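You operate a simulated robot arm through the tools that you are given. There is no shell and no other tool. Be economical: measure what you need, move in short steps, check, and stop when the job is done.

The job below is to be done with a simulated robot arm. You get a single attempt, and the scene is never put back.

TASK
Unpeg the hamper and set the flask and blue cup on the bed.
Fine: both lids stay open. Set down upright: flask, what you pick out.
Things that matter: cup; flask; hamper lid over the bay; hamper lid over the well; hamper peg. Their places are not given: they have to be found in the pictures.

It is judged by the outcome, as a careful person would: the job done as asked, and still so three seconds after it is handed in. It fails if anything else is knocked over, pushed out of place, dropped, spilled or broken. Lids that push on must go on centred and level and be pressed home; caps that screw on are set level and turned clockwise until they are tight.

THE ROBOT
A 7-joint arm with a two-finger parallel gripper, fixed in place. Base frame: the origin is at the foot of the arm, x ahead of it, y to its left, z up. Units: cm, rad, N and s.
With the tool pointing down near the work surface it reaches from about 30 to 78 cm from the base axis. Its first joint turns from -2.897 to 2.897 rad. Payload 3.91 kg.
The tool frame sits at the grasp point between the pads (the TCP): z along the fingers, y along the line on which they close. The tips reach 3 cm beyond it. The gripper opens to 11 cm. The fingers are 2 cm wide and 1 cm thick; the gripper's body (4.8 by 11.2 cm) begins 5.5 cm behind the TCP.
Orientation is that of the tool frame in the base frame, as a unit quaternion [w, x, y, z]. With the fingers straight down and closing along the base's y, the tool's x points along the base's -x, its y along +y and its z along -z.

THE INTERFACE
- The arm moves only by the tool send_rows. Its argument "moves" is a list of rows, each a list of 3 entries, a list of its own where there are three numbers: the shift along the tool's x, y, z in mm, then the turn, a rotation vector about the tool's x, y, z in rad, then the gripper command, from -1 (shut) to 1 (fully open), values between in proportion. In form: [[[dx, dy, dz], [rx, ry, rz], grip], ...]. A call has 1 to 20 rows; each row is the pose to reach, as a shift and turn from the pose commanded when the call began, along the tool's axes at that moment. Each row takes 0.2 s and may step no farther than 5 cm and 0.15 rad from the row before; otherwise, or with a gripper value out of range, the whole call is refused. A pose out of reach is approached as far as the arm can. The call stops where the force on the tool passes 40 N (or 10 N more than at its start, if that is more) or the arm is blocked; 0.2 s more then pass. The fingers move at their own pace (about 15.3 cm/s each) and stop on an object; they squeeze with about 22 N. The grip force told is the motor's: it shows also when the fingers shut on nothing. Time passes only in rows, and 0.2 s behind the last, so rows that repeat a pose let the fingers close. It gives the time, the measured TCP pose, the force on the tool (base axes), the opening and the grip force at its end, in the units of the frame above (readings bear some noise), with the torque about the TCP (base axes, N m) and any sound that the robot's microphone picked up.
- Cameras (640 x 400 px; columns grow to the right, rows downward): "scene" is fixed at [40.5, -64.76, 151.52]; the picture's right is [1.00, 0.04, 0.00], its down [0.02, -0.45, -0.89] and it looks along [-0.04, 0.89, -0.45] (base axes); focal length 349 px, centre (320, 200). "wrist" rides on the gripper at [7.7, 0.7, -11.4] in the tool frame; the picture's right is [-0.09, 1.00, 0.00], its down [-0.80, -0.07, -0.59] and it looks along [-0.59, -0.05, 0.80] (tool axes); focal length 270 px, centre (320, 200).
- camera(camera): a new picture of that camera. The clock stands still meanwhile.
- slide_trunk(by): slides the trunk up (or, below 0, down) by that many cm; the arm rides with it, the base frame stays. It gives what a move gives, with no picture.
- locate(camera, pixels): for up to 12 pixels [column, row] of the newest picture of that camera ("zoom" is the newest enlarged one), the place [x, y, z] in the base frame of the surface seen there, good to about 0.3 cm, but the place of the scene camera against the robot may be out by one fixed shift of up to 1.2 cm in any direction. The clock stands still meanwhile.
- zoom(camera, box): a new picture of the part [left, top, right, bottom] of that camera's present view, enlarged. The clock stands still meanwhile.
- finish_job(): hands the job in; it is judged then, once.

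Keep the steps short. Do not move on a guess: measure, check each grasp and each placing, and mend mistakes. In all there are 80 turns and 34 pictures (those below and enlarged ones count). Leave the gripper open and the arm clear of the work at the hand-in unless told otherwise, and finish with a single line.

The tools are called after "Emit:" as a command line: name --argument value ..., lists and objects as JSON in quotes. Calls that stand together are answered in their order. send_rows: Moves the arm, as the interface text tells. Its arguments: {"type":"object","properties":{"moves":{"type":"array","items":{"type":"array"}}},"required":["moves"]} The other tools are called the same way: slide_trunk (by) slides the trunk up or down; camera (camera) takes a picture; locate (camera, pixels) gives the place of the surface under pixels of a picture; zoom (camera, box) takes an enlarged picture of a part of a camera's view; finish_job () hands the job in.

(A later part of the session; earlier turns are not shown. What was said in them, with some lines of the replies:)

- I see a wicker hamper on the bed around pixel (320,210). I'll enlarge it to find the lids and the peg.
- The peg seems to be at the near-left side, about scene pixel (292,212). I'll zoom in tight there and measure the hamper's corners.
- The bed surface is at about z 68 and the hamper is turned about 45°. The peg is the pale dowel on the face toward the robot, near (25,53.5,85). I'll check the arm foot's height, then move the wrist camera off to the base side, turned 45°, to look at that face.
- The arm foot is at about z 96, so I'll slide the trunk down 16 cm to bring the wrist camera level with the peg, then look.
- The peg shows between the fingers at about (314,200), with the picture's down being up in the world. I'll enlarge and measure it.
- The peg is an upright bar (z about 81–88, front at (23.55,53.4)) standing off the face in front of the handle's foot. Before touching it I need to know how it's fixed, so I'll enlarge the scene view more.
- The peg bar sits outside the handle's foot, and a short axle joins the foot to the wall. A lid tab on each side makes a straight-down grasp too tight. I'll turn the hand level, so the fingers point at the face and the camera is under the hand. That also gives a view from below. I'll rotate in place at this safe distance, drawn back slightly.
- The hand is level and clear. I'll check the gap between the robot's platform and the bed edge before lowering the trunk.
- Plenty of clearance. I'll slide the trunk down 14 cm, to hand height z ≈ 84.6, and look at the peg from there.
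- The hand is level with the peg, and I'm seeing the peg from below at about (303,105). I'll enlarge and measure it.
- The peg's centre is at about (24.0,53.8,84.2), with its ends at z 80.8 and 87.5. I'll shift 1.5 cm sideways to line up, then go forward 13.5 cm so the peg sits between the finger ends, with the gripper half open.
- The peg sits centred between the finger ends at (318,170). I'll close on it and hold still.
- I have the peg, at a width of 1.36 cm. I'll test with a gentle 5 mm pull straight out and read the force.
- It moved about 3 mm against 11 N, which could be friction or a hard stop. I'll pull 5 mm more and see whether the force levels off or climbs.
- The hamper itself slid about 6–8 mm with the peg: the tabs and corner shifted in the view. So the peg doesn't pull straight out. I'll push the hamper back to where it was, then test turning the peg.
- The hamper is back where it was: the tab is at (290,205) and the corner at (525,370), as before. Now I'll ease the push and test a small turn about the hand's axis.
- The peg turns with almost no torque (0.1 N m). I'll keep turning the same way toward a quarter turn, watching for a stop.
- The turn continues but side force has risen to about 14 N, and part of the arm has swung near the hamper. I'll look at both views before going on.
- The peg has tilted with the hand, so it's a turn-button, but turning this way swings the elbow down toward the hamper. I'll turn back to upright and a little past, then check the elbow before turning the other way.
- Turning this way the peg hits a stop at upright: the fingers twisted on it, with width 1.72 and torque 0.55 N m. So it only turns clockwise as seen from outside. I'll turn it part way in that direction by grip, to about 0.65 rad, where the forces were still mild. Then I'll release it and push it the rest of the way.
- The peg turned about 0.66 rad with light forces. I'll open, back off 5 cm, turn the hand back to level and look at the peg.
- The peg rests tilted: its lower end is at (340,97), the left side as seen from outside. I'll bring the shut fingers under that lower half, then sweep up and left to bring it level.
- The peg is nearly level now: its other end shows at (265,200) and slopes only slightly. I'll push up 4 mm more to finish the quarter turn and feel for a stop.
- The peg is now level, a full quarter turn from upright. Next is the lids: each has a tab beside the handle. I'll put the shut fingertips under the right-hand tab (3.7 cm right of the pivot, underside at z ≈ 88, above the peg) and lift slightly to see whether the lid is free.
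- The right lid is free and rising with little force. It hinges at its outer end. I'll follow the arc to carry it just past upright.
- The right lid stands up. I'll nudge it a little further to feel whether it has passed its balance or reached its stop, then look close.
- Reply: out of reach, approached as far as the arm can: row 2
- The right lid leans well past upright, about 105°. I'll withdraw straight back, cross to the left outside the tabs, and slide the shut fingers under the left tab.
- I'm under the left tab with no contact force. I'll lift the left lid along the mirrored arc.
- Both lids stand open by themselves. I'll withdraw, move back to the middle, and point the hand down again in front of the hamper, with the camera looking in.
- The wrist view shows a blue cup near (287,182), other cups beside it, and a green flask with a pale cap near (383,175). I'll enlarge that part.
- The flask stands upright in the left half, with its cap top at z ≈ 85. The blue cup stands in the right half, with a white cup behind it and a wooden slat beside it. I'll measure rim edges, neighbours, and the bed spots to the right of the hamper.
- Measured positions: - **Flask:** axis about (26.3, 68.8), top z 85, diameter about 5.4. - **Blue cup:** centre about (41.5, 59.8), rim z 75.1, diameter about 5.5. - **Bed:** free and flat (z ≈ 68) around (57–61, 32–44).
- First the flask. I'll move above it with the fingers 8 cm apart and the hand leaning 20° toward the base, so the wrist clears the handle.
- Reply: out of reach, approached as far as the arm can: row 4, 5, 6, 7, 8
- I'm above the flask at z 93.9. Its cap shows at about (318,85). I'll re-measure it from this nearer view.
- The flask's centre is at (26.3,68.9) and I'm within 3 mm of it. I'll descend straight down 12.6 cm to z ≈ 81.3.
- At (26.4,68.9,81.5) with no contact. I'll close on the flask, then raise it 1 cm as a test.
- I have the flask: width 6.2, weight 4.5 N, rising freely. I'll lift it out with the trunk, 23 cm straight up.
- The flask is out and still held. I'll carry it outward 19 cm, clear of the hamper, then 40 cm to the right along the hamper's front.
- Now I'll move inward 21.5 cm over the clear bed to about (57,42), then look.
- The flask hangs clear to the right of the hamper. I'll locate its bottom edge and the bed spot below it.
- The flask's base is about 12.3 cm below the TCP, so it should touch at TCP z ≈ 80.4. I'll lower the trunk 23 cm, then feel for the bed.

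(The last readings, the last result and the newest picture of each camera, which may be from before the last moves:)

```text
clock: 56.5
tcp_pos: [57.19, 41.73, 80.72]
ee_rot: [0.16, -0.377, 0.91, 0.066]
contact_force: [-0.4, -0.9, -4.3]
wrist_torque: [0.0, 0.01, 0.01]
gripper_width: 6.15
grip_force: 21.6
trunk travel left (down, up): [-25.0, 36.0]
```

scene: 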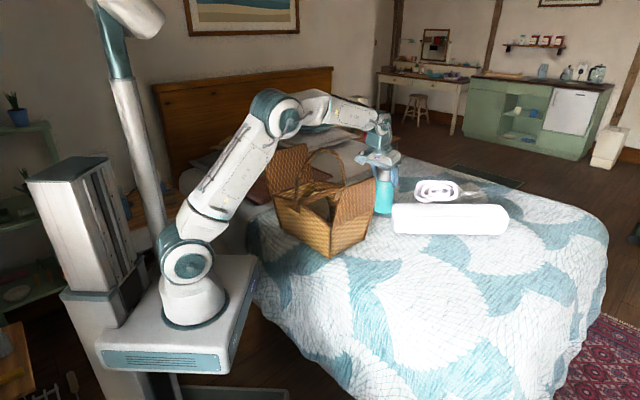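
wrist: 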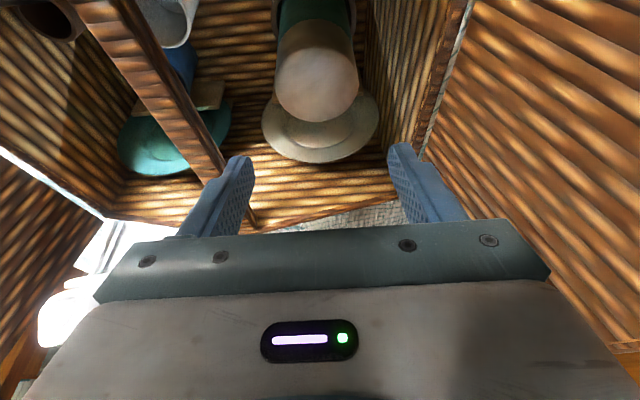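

Not yet touching: the load is still −4.3 N. I'll go down in 1–2 mm steps.

Emit:
send_rows --moves '[[[0.5, 0, 1.5], [0, 0, 0], -1], [[1, 0, 3], [0, 0, 0], -1], [[1.3, 0, 4], [0, 0, 0], -1], [[1.3, 0, 4], [0, 0, 0], -1]]'

```text
clock: 57.5
tcp_pos: [57.07, 41.74, 80.53]
ee_rot: [0.161, -0.376, 0.91, 0.067]
contact_force: [-1.4, -0.7, 1.9]
wrist_torque: [-0.13, 0.28, 0.04]
gripper_width: 6.15
grip_force: 22.0
trunk travel left (down, up): [-25.0, 36.0]
```

It's in contact: force rose from −4.3 to +1.9 N, so the bed bears the weight. I'll open gently and draw the hand straight up.

Emit:
send_rows --moves '[[[-0.3, 0, -0.8], [0, 0, 0], -1], [[-0.3, 0, -0.8], [0, 0, 0], 0.2], [[-0.3, 0, -0.8], [0, 0, 0], 0.4], [[-0.3, 0, -0.8], [0, 0, 0], 0.5], [[-8, 0, -21], [0, 0, 0], 0.5], [[-20, 0, -55], [0, 0, 0], 0.5], [[-34, 0, -95], [0, 0, 0], 0.5], [[-48, 0, -135], [0, 0, 0], 0.5], [[-48, 0, -135], [0, 0, 0], 0.5]]'

Emit:
zoom --camera "scene" --box '[280, 130, 440, 310]'

```text
clock: 59.5
tcp_pos: [56.96, 41.9, 94.7]
ee_rot: [0.161, -0.378, 0.909, 0.067]
contact_force: [-0.3, 0.3, 0.2]
wrist_torque: [-0.01, -0.04, 0.03]
gripper_width: 8.28
grip_force: 0.0
trunk travel left (down, up): [-25.0, 36.0]
```

```text
2.22 times, centred on (360, 220) of scene
```

zoom: 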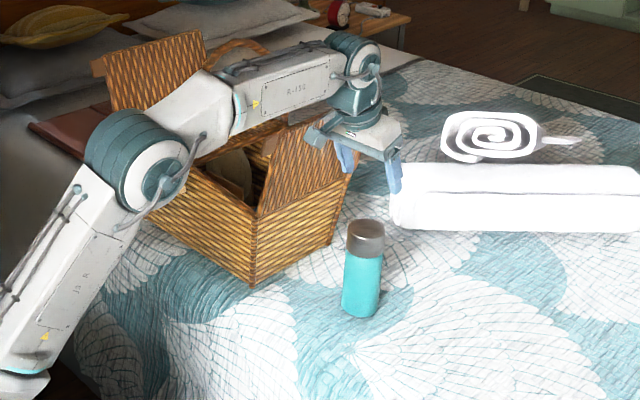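

The flask stands upright on the bed beside the hamper. Now the cup: I'll raise the trunk 24 cm so the fingers clear lid and handle, then cross over and set the hand plumb above the cup.

Emit:
slide_trunk --by 24

Emit:
send_rows --moves '[[[0, 45, 0], [0, 0.07, 0], 0.45], [[-5, 90, 2], [0, 0.14, 0], 0.45], [[-10, 135, 4], [0, 0.21, 0], 0.45], [[-13, 180, 5], [0, 0.28, 0], 0.45], [[-16, 220, 6], [0, 0.355, 0], 0.45], [[-16, 235, 6], [0, 0.355, 0], 0.45], [[-16, 235, 6], [0, 0.355, 0], 0.45]]'

```text
clock: 62.0
tcp_pos: [56.94, 41.93, 118.77]
ee_rot: [0.16, -0.377, 0.91, 0.066]
contact_force: [-0.7, 1.1, 0.2]
wrist_torque: [0.0, -0.01, 0.01]
gripper_width: 8.27
grip_force: 0.1
trunk travel left (down, up): [-49.0, 12.0]
```

```text
clock: 63.6
tcp_pos: [40.25, 55.83, 116.78]
ee_rot: [-0.003, -0.382, 0.924, -0.002]
contact_force: [-0.2, 0.5, 0.2]
wrist_torque: [-0.03, -0.02, -0.03]
gripper_width: 7.95
grip_force: 0.1
out of reach, approached as far as the arm can: row 4, 5, 6, 7
trunk travel left (down, up): [-49.0, 12.0]
```

The commanded spot is a bit out of reach this high: I'm at (40.3,55.8). Lowering the hand will bring it within reach, so I'll descend 11 cm in the open space above the cup's bay and read the pose.

Emit:
send_rows --moves '[[[0, 0, 30], [0, 0, 0], 0.4], [[0, 0, 60], [0, 0, 0], 0.4], [[0, 0, 90], [0, 0, 0], 0.4], [[0, 0, 110], [0, 0, 0], 0.4], [[0, 0, 110], [0, 0, 0], 0.4]]'

```text
clock: 64.8
tcp_pos: [40.08, 55.83, 105.88]
ee_rot: [-0.002, -0.382, 0.924, -0.001]
contact_force: [0.8, 0.0, -0.2]
wrist_torque: [0.0, -0.02, 0.0]
gripper_width: 7.71
grip_force: 0.1
trunk travel left (down, up): [-49.0, 12.0]
```

I'm at (40.1,55.8,105.9) and reachable. I'll shift 3.8 cm inward and 1.8 cm left to be over the cup, then lower the trunk 14 cm and check with a picture.

Emit:
send_rows --moves '[[[-19, 9, 0], [0, 0, 0], 0.4], [[-38, 18, 0], [0, 0, 0], 0.4], [[-38, 18, 0], [0, 0, 0], 0.4]]'

Emit:
slide_trunk --by -14

Emit:
camera --camera "wrist"

```text
clock: 65.6
tcp_pos: [41.39, 59.71, 105.85]
ee_rot: [-0.002, -0.382, 0.924, -0.001]
contact_force: [0.5, -0.3, -0.6]
wrist_torque: [-0.03, -0.05, -0.02]
gripper_width: 7.73
grip_force: 0.0
trunk travel left (down, up): [-49.0, 12.0]
```

```text
clock: 67.3
tcp_pos: [41.38, 59.73, 91.8]
ee_rot: [-0.002, -0.382, 0.924, -0.002]
contact_force: [0.3, 0.1, 0.0]
wrist_torque: [0.02, -0.01, -0.05]
gripper_width: 7.72
grip_force: 0.1
trunk travel left (down, up): [-35.0, 26.0]
```

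```text
1 pictures are left
```

wrist: 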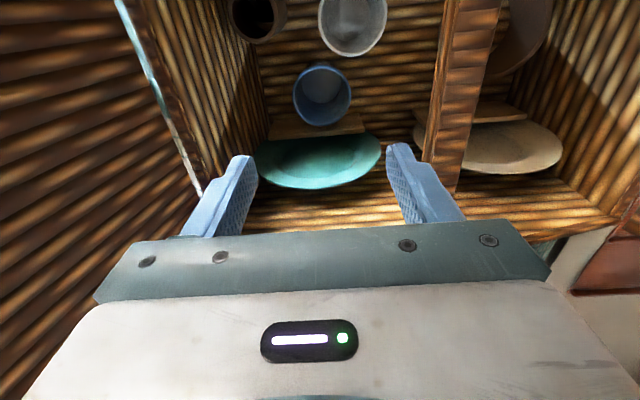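

The blue cup's rim shows around (322,95). I'll measure its rim from here.

Emit:
locate --camera "wrist" --pixels '[[294.5, 98], [349.5, 95], [322, 124], [320, 69], [335, 118], [303, 75], [355, 52], [325, 35], [290, 132], [360, 130], [272, 40], [318, 64]]'

```text
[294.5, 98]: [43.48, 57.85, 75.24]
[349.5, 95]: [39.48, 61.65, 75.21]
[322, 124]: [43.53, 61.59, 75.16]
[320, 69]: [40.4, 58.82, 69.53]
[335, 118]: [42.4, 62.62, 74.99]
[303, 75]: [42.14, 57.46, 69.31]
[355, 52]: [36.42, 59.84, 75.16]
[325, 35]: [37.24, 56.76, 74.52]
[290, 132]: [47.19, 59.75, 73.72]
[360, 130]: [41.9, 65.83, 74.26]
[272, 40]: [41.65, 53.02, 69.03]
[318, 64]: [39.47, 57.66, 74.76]
```

The rim centre is at (41.5,59.7) with diameter 5.5. I'm centred within 1 mm, and white cup, slat and walls are clear of the finger paths. I'll narrow the opening a little and lower the trunk 13 cm.

Emit:
send_rows --moves '[[[0, 0, 0], [0, 0, 0], 0.3], [[0, 0, 0], [0, 0, 0], 0.3]]'

Emit:
slide_trunk --by -13

Emit:
send_rows --moves '[[[0, 0, 15], [0, 0, 0], 0.3], [[0, 0, 30], [0, 0, 0], 0.3], [[0, 0, 44], [0, 0, 0], 0.3], [[0, 0, 44], [0, 0, 0], 0.3]]'

```text
clock: 67.9
tcp_pos: [41.41, 59.67, 91.8]
ee_rot: [-0.003, -0.383, 0.924, -0.001]
contact_force: [0.2, 0.7, 0.3]
wrist_torque: [0.01, -0.01, 0.04]
gripper_width: 7.16
grip_force: 0.0
trunk travel left (down, up): [-35.0, 26.0]
```

```text
clock: 69.5
tcp_pos: [41.47, 59.72, 78.68]
ee_rot: [-0.003, -0.382, 0.924, -0.001]
contact_force: [0.2, -0.5, 0.0]
wrist_torque: [0.02, 0.07, -0.02]
gripper_width: 7.13
grip_force: 0.1
trunk travel left (down, up): [-22.0, 39.0]
```

```text
clock: 70.5
tcp_pos: [41.36, 59.68, 74.42]
ee_rot: [-0.002, -0.383, 0.924, -0.001]
contact_force: [-0.6, -0.6, 0.5]
wrist_torque: [0.0, 0.0, -0.03]
gripper_width: 7.12
grip_force: 0.0
trunk travel left (down, up): [-22.0, 39.0]
```

The fingers are around the cup at z 74.4 with no contact. I'll close and lift 1 cm as a test.

Emit:
send_rows --moves '[[[0, 0, 0], [0, 0, 0], 0.0], [[0, 0, 0], [0, 0, 0], -0.5], [[0, 0, 0], [0, 0, 0], -1], [[0, 0, 0], [0, 0, 0], -1], [[0, 0, 0], [0, 0, 0], -1], [[0, 0, -5], [0, 0, 0], -1], [[0, 0, -10], [0, 0, 0], -1], [[0, 0, -10], [0, 0, 0], -1]]'

```text
clock: 72.3
tcp_pos: [41.41, 59.58, 75.37]
ee_rot: [-0.002, -0.383, 0.924, 0.0]
contact_force: [-0.4, 0.3, -1.1]
wrist_torque: [-0.02, 0.0, -0.01]
gripper_width: 5.9
grip_force: 22.4
trunk travel left (down, up): [-22.0, 39.0]
```

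I have the cup: width 5.9, about 1.1 N. I'll lift it out 25 cm with the trunk.

Emit:
slide_trunk --by 25

Emit:
send_rows --moves '[[[40, 0, 0], [0, 0, 0], -1], [[80, 0, 0], [0, 0, 0], -1], [[120, 0, 0], [0, 0, 0], -1], [[160, 0, 0], [0, 0, 0], -1], [[200, 0, 0], [0, 0, 0], -1], [[230, 0, 0], [0, 0, 0], -1], [[230, -40, 0], [0, 0, 0], -1], [[230, -85, 0], [0, 0, 0], -1], [[230, -130, 0], [0, 0, 0], -1], [[230, -175, 0], [0, 0, 0], -1], [[230, -220, 0], [0, 0, 0], -1], [[230, -265, 0], [0, 0, 0], -1], [[230, -310, 0], [0, 0, 0], -1], [[230, -330, 0], [0, 0, 0], -1], [[190, -330, 0], [0, 0, 0], -1], [[150, -330, 0], [0, 0, 0], -1], [[110, -330, 0], [0, 0, 0], -1], [[94, -330, 0], [0, 0, 0], -1], [[94, -330, 0], [0, 0, 0], -1]]'

```text
clock: 74.9
tcp_pos: [41.46, 59.56, 100.39]
ee_rot: [-0.002, -0.383, 0.924, -0.002]
contact_force: [0.2, -0.9, -0.4]
wrist_torque: [0.02, -0.01, 0.0]
gripper_width: 5.92
grip_force: 22.3
trunk travel left (down, up): [-47.0, 14.0]
```

```text
clock: 78.9
tcp_pos: [58.1, 29.49, 100.55]
ee_rot: [-0.003, -0.383, 0.924, -0.001]
contact_force: [-0.5, -0.6, -0.1]
wrist_torque: [-0.01, -0.03, 0.03]
gripper_width: 5.9
grip_force: 22.2
trunk travel left (down, up): [-47.0, 14.0]
```

Still held at width 5.9, above the clear bed at (58.1,29.5). I'll lower the trunk 25 cm to z ≈ 75.5, then step down to the expected touch at about 73.3.

Emit:
slide_trunk --by -25

Emit:
send_rows --moves '[[[0, 0, 6], [0, 0, 0], -1], [[0, 0, 12], [0, 0, 0], -1], [[0, 0, 18], [0, 0, 0], -1], [[0, 0, 18], [0, 0, 0], -1]]'

```text
clock: 81.5
tcp_pos: [58.16, 29.62, 75.58]
ee_rot: [-0.001, -0.384, 0.923, 0.0]
contact_force: [-0.8, 4.6, 12.9]
wrist_torque: [0.29, -0.09, 0.08]
gripper_width: 5.9
grip_force: 22.5
trunk travel left (down, up): [-22.0, 39.0]
```

```text
clock: 82.2
tcp_pos: [58.02, 29.51, 74.63]
ee_rot: [0.004, -0.383, 0.924, 0.001]
contact_force: [-7.1, -0.3, 17.5]
wrist_torque: [-0.13, 0.52, -0.01]
gripper_width: 5.92
grip_force: 22.0
trunk travel left (down, up): [-22.0, 39.0]
stopped in row 3: the force on the tool passed its limit at 45 N (the readings are from after the stop); the commanded pose is now the measured one
```

Contact came about 2 cm earlier than expected, with the force now 17 N. I'll ease up 5 mm, read the force, and look with the last picture.

Emit:
send_rows --moves '[[[0, 0, -5], [0, 0, 0], -1], [[0, 0, -10], [0, 0, 0], -1], [[0, 0, -10], [0, 0, 0], -1], [[0, 0, -10], [0, 0, 0], -1]]'

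```text
clock: 83.2
tcp_pos: [58.21, 29.57, 75.27]
ee_rot: [0.0, -0.383, 0.924, 0.0]
contact_force: [0.0, -0.3, -0.8]
wrist_torque: [0.03, 0.01, -0.01]
gripper_width: 5.9
grip_force: 21.8
trunk travel left (down, up): [-22.0, 39.0]
```

Free again at 75.27, so the surface is just beneath. I'll use the last picture, an enlarged scene view, to see the cup and what's under it.

Emit:
zoom --camera "scene" --box '[320, 210, 430, 330]'

```text
3.33 times, centred on (375, 270) of scene
```

zoom: 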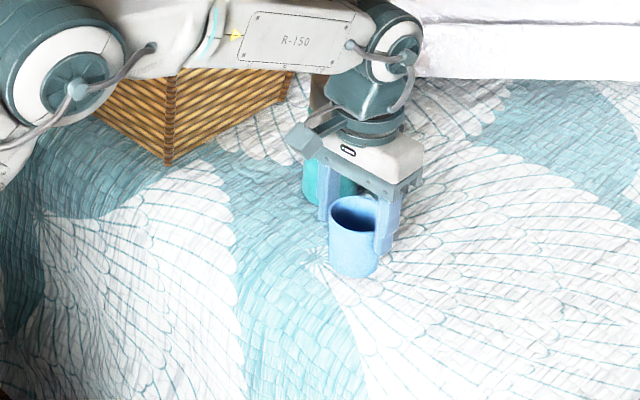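

The cup looks upright with its base right at the bed. I'll measure its bottom and the bed next to it.

Emit:
locate --camera "zoom" --pixels '[[353, 274], [353, 240], [353, 235], [335, 205], [375, 205], [352, 284], [330, 270], [385, 262], [320, 180], [333, 260], [375, 262], [353, 215]]'

```text
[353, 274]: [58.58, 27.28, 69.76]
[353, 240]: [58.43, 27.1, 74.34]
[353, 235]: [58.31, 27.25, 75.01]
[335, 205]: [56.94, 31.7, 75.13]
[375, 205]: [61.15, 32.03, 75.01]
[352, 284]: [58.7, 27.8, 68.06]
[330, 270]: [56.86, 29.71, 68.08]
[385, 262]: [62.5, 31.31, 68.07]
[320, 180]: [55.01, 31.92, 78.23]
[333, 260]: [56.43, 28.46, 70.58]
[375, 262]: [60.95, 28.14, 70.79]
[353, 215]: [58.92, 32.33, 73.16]
```

The bottom edge is within about a centimetre of the bed (z 68.07) and the cup is level. I'll go down in 1.5 mm steps until I feel touch.

Emit:
send_rows --moves '[[[0, 0, 1.5], [0, 0, 0], -1], [[0, 0, 3], [0, 0, 0], -1], [[0, 0, 3], [0, 0, 0], -1]]'

```text
clock: 84.0
tcp_pos: [58.21, 29.51, 75.09]
ee_rot: [0.002, -0.382, 0.924, -0.001]
contact_force: [0.5, -0.2, -1.0]
wrist_torque: [0.03, -0.02, -0.02]
gripper_width: 5.89
grip_force: 22.1
trunk travel left (down, up): [-22.0, 39.0]
```

Emit:
send_rows --moves '[[[0, 0, 1.5], [0, 0, 0], -1], [[0, 0, 3], [0, 0, 0], -1], [[0, 0, 3], [0, 0, 0], -1]]'

```text
clock: 84.8
tcp_pos: [58.22, 29.57, 74.8]
ee_rot: [0.001, -0.383, 0.924, 0.0]
contact_force: [0.5, 1.2, -0.4]
wrist_torque: [0.0, -0.02, -0.03]
gripper_width: 5.91
grip_force: 21.8
trunk travel left (down, up): [-22.0, 39.0]
```

Still free at 74.8. I'll continue in small steps.

Emit:
send_rows --moves '[[[0, 0, 1], [0, 0, 0], -1], [[0, 0, 2], [0, 0, 0], -1], [[0, 0, 3], [0, 0, 0], -1], [[0, 0, 3], [0, 0, 0], -1]]'

```text
clock: 85.8
tcp_pos: [58.22, 29.61, 74.72]
ee_rot: [0.003, -0.383, 0.924, 0.001]
contact_force: [2.7, 1.7, 12.5]
wrist_torque: [0.14, 0.09, 0.01]
gripper_width: 5.91
grip_force: 21.8
trunk travel left (down, up): [-22.0, 39.0]
```

Firm contact at 74.7. The base is on the bed. I'll ease up 1.5 mm, open slowly, and rise straight up.

Emit:
send_rows --moves '[[[0, 0, -1.5], [0, 0, 0], -1], [[0, 0, -1.5], [0, 0, 0], 0.15], [[0, 0, -1.5], [0, 0, 0], 0.4], [[0, 0, -1.5], [0, 0, 0], 0.4], [[0, 0, -20], [0, 0, 0], 0.4], [[0, 0, -50], [0, 0, 0], 0.4], [[0, 0, -95], [0, 0, 0], 0.4], [[0, 0, -95], [0, 0, 0], 0.4]]'

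Emit:
locate --camera "scene" --pixels '[[379, 272], [379, 285], [375, 258]]'

```text
clock: 87.6
tcp_pos: [58.27, 29.45, 83.92]
ee_rot: [0.002, -0.383, 0.924, 0.0]
contact_force: [0.6, 0.3, 0.6]
wrist_torque: [0.0, 0.01, -0.01]
gripper_width: 7.72
grip_force: 0.0
trunk travel left (down, up): [-22.0, 39.0]
```

```text
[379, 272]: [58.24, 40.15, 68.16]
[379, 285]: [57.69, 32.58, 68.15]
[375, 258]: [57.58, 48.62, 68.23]
```

The release was clean, with no force on the hand. I'll raise the trunk and draw the arm back toward the base, clear of everything, with the gripper open.

Emit:
slide_trunk --by 25

Emit:
send_rows --moves '[[[40, 0, 0], [0, 0, 0], 0.4], [[80, 0, 0], [0, 0, 0], 0.6], [[120, 0, 0], [0, 0, 0], 0.8], [[160, 0, 0], [0, 0, 0], 1], [[160, 0, 0], [0, 0, 0], 1]]'

```text
clock: 90.2
tcp_pos: [58.26, 29.42, 108.82]
ee_rot: [0.001, -0.382, 0.924, 0.0]
contact_force: [0.1, -0.4, 0.3]
wrist_torque: [-0.01, 0.02, -0.01]
gripper_width: 7.69
grip_force: 0.0
trunk travel left (down, up): [-47.0, 14.0]
```

```text
clock: 91.4
tcp_pos: [46.92, 18.19, 108.77]
ee_rot: [0.002, -0.383, 0.924, 0.0]
contact_force: [0.1, -0.3, 0.5]
wrist_torque: [0.03, 0.0, -0.01]
gripper_width: 10.99
grip_force: 0.0
trunk travel left (down, up): [-47.0, 14.0]
```

The peg is turned, both lids are open, and the flask and blue cup are set on the bed. The arm is clear with the gripper open, so I'm handing in.

Emit:
finish_job

```text
The job is handed in.
```

The hamper is unpegged with both lids open, and the flask and blue cup are on the bed; the flask was seen standing upright, but no pictures were left to check the cup after its clean release.
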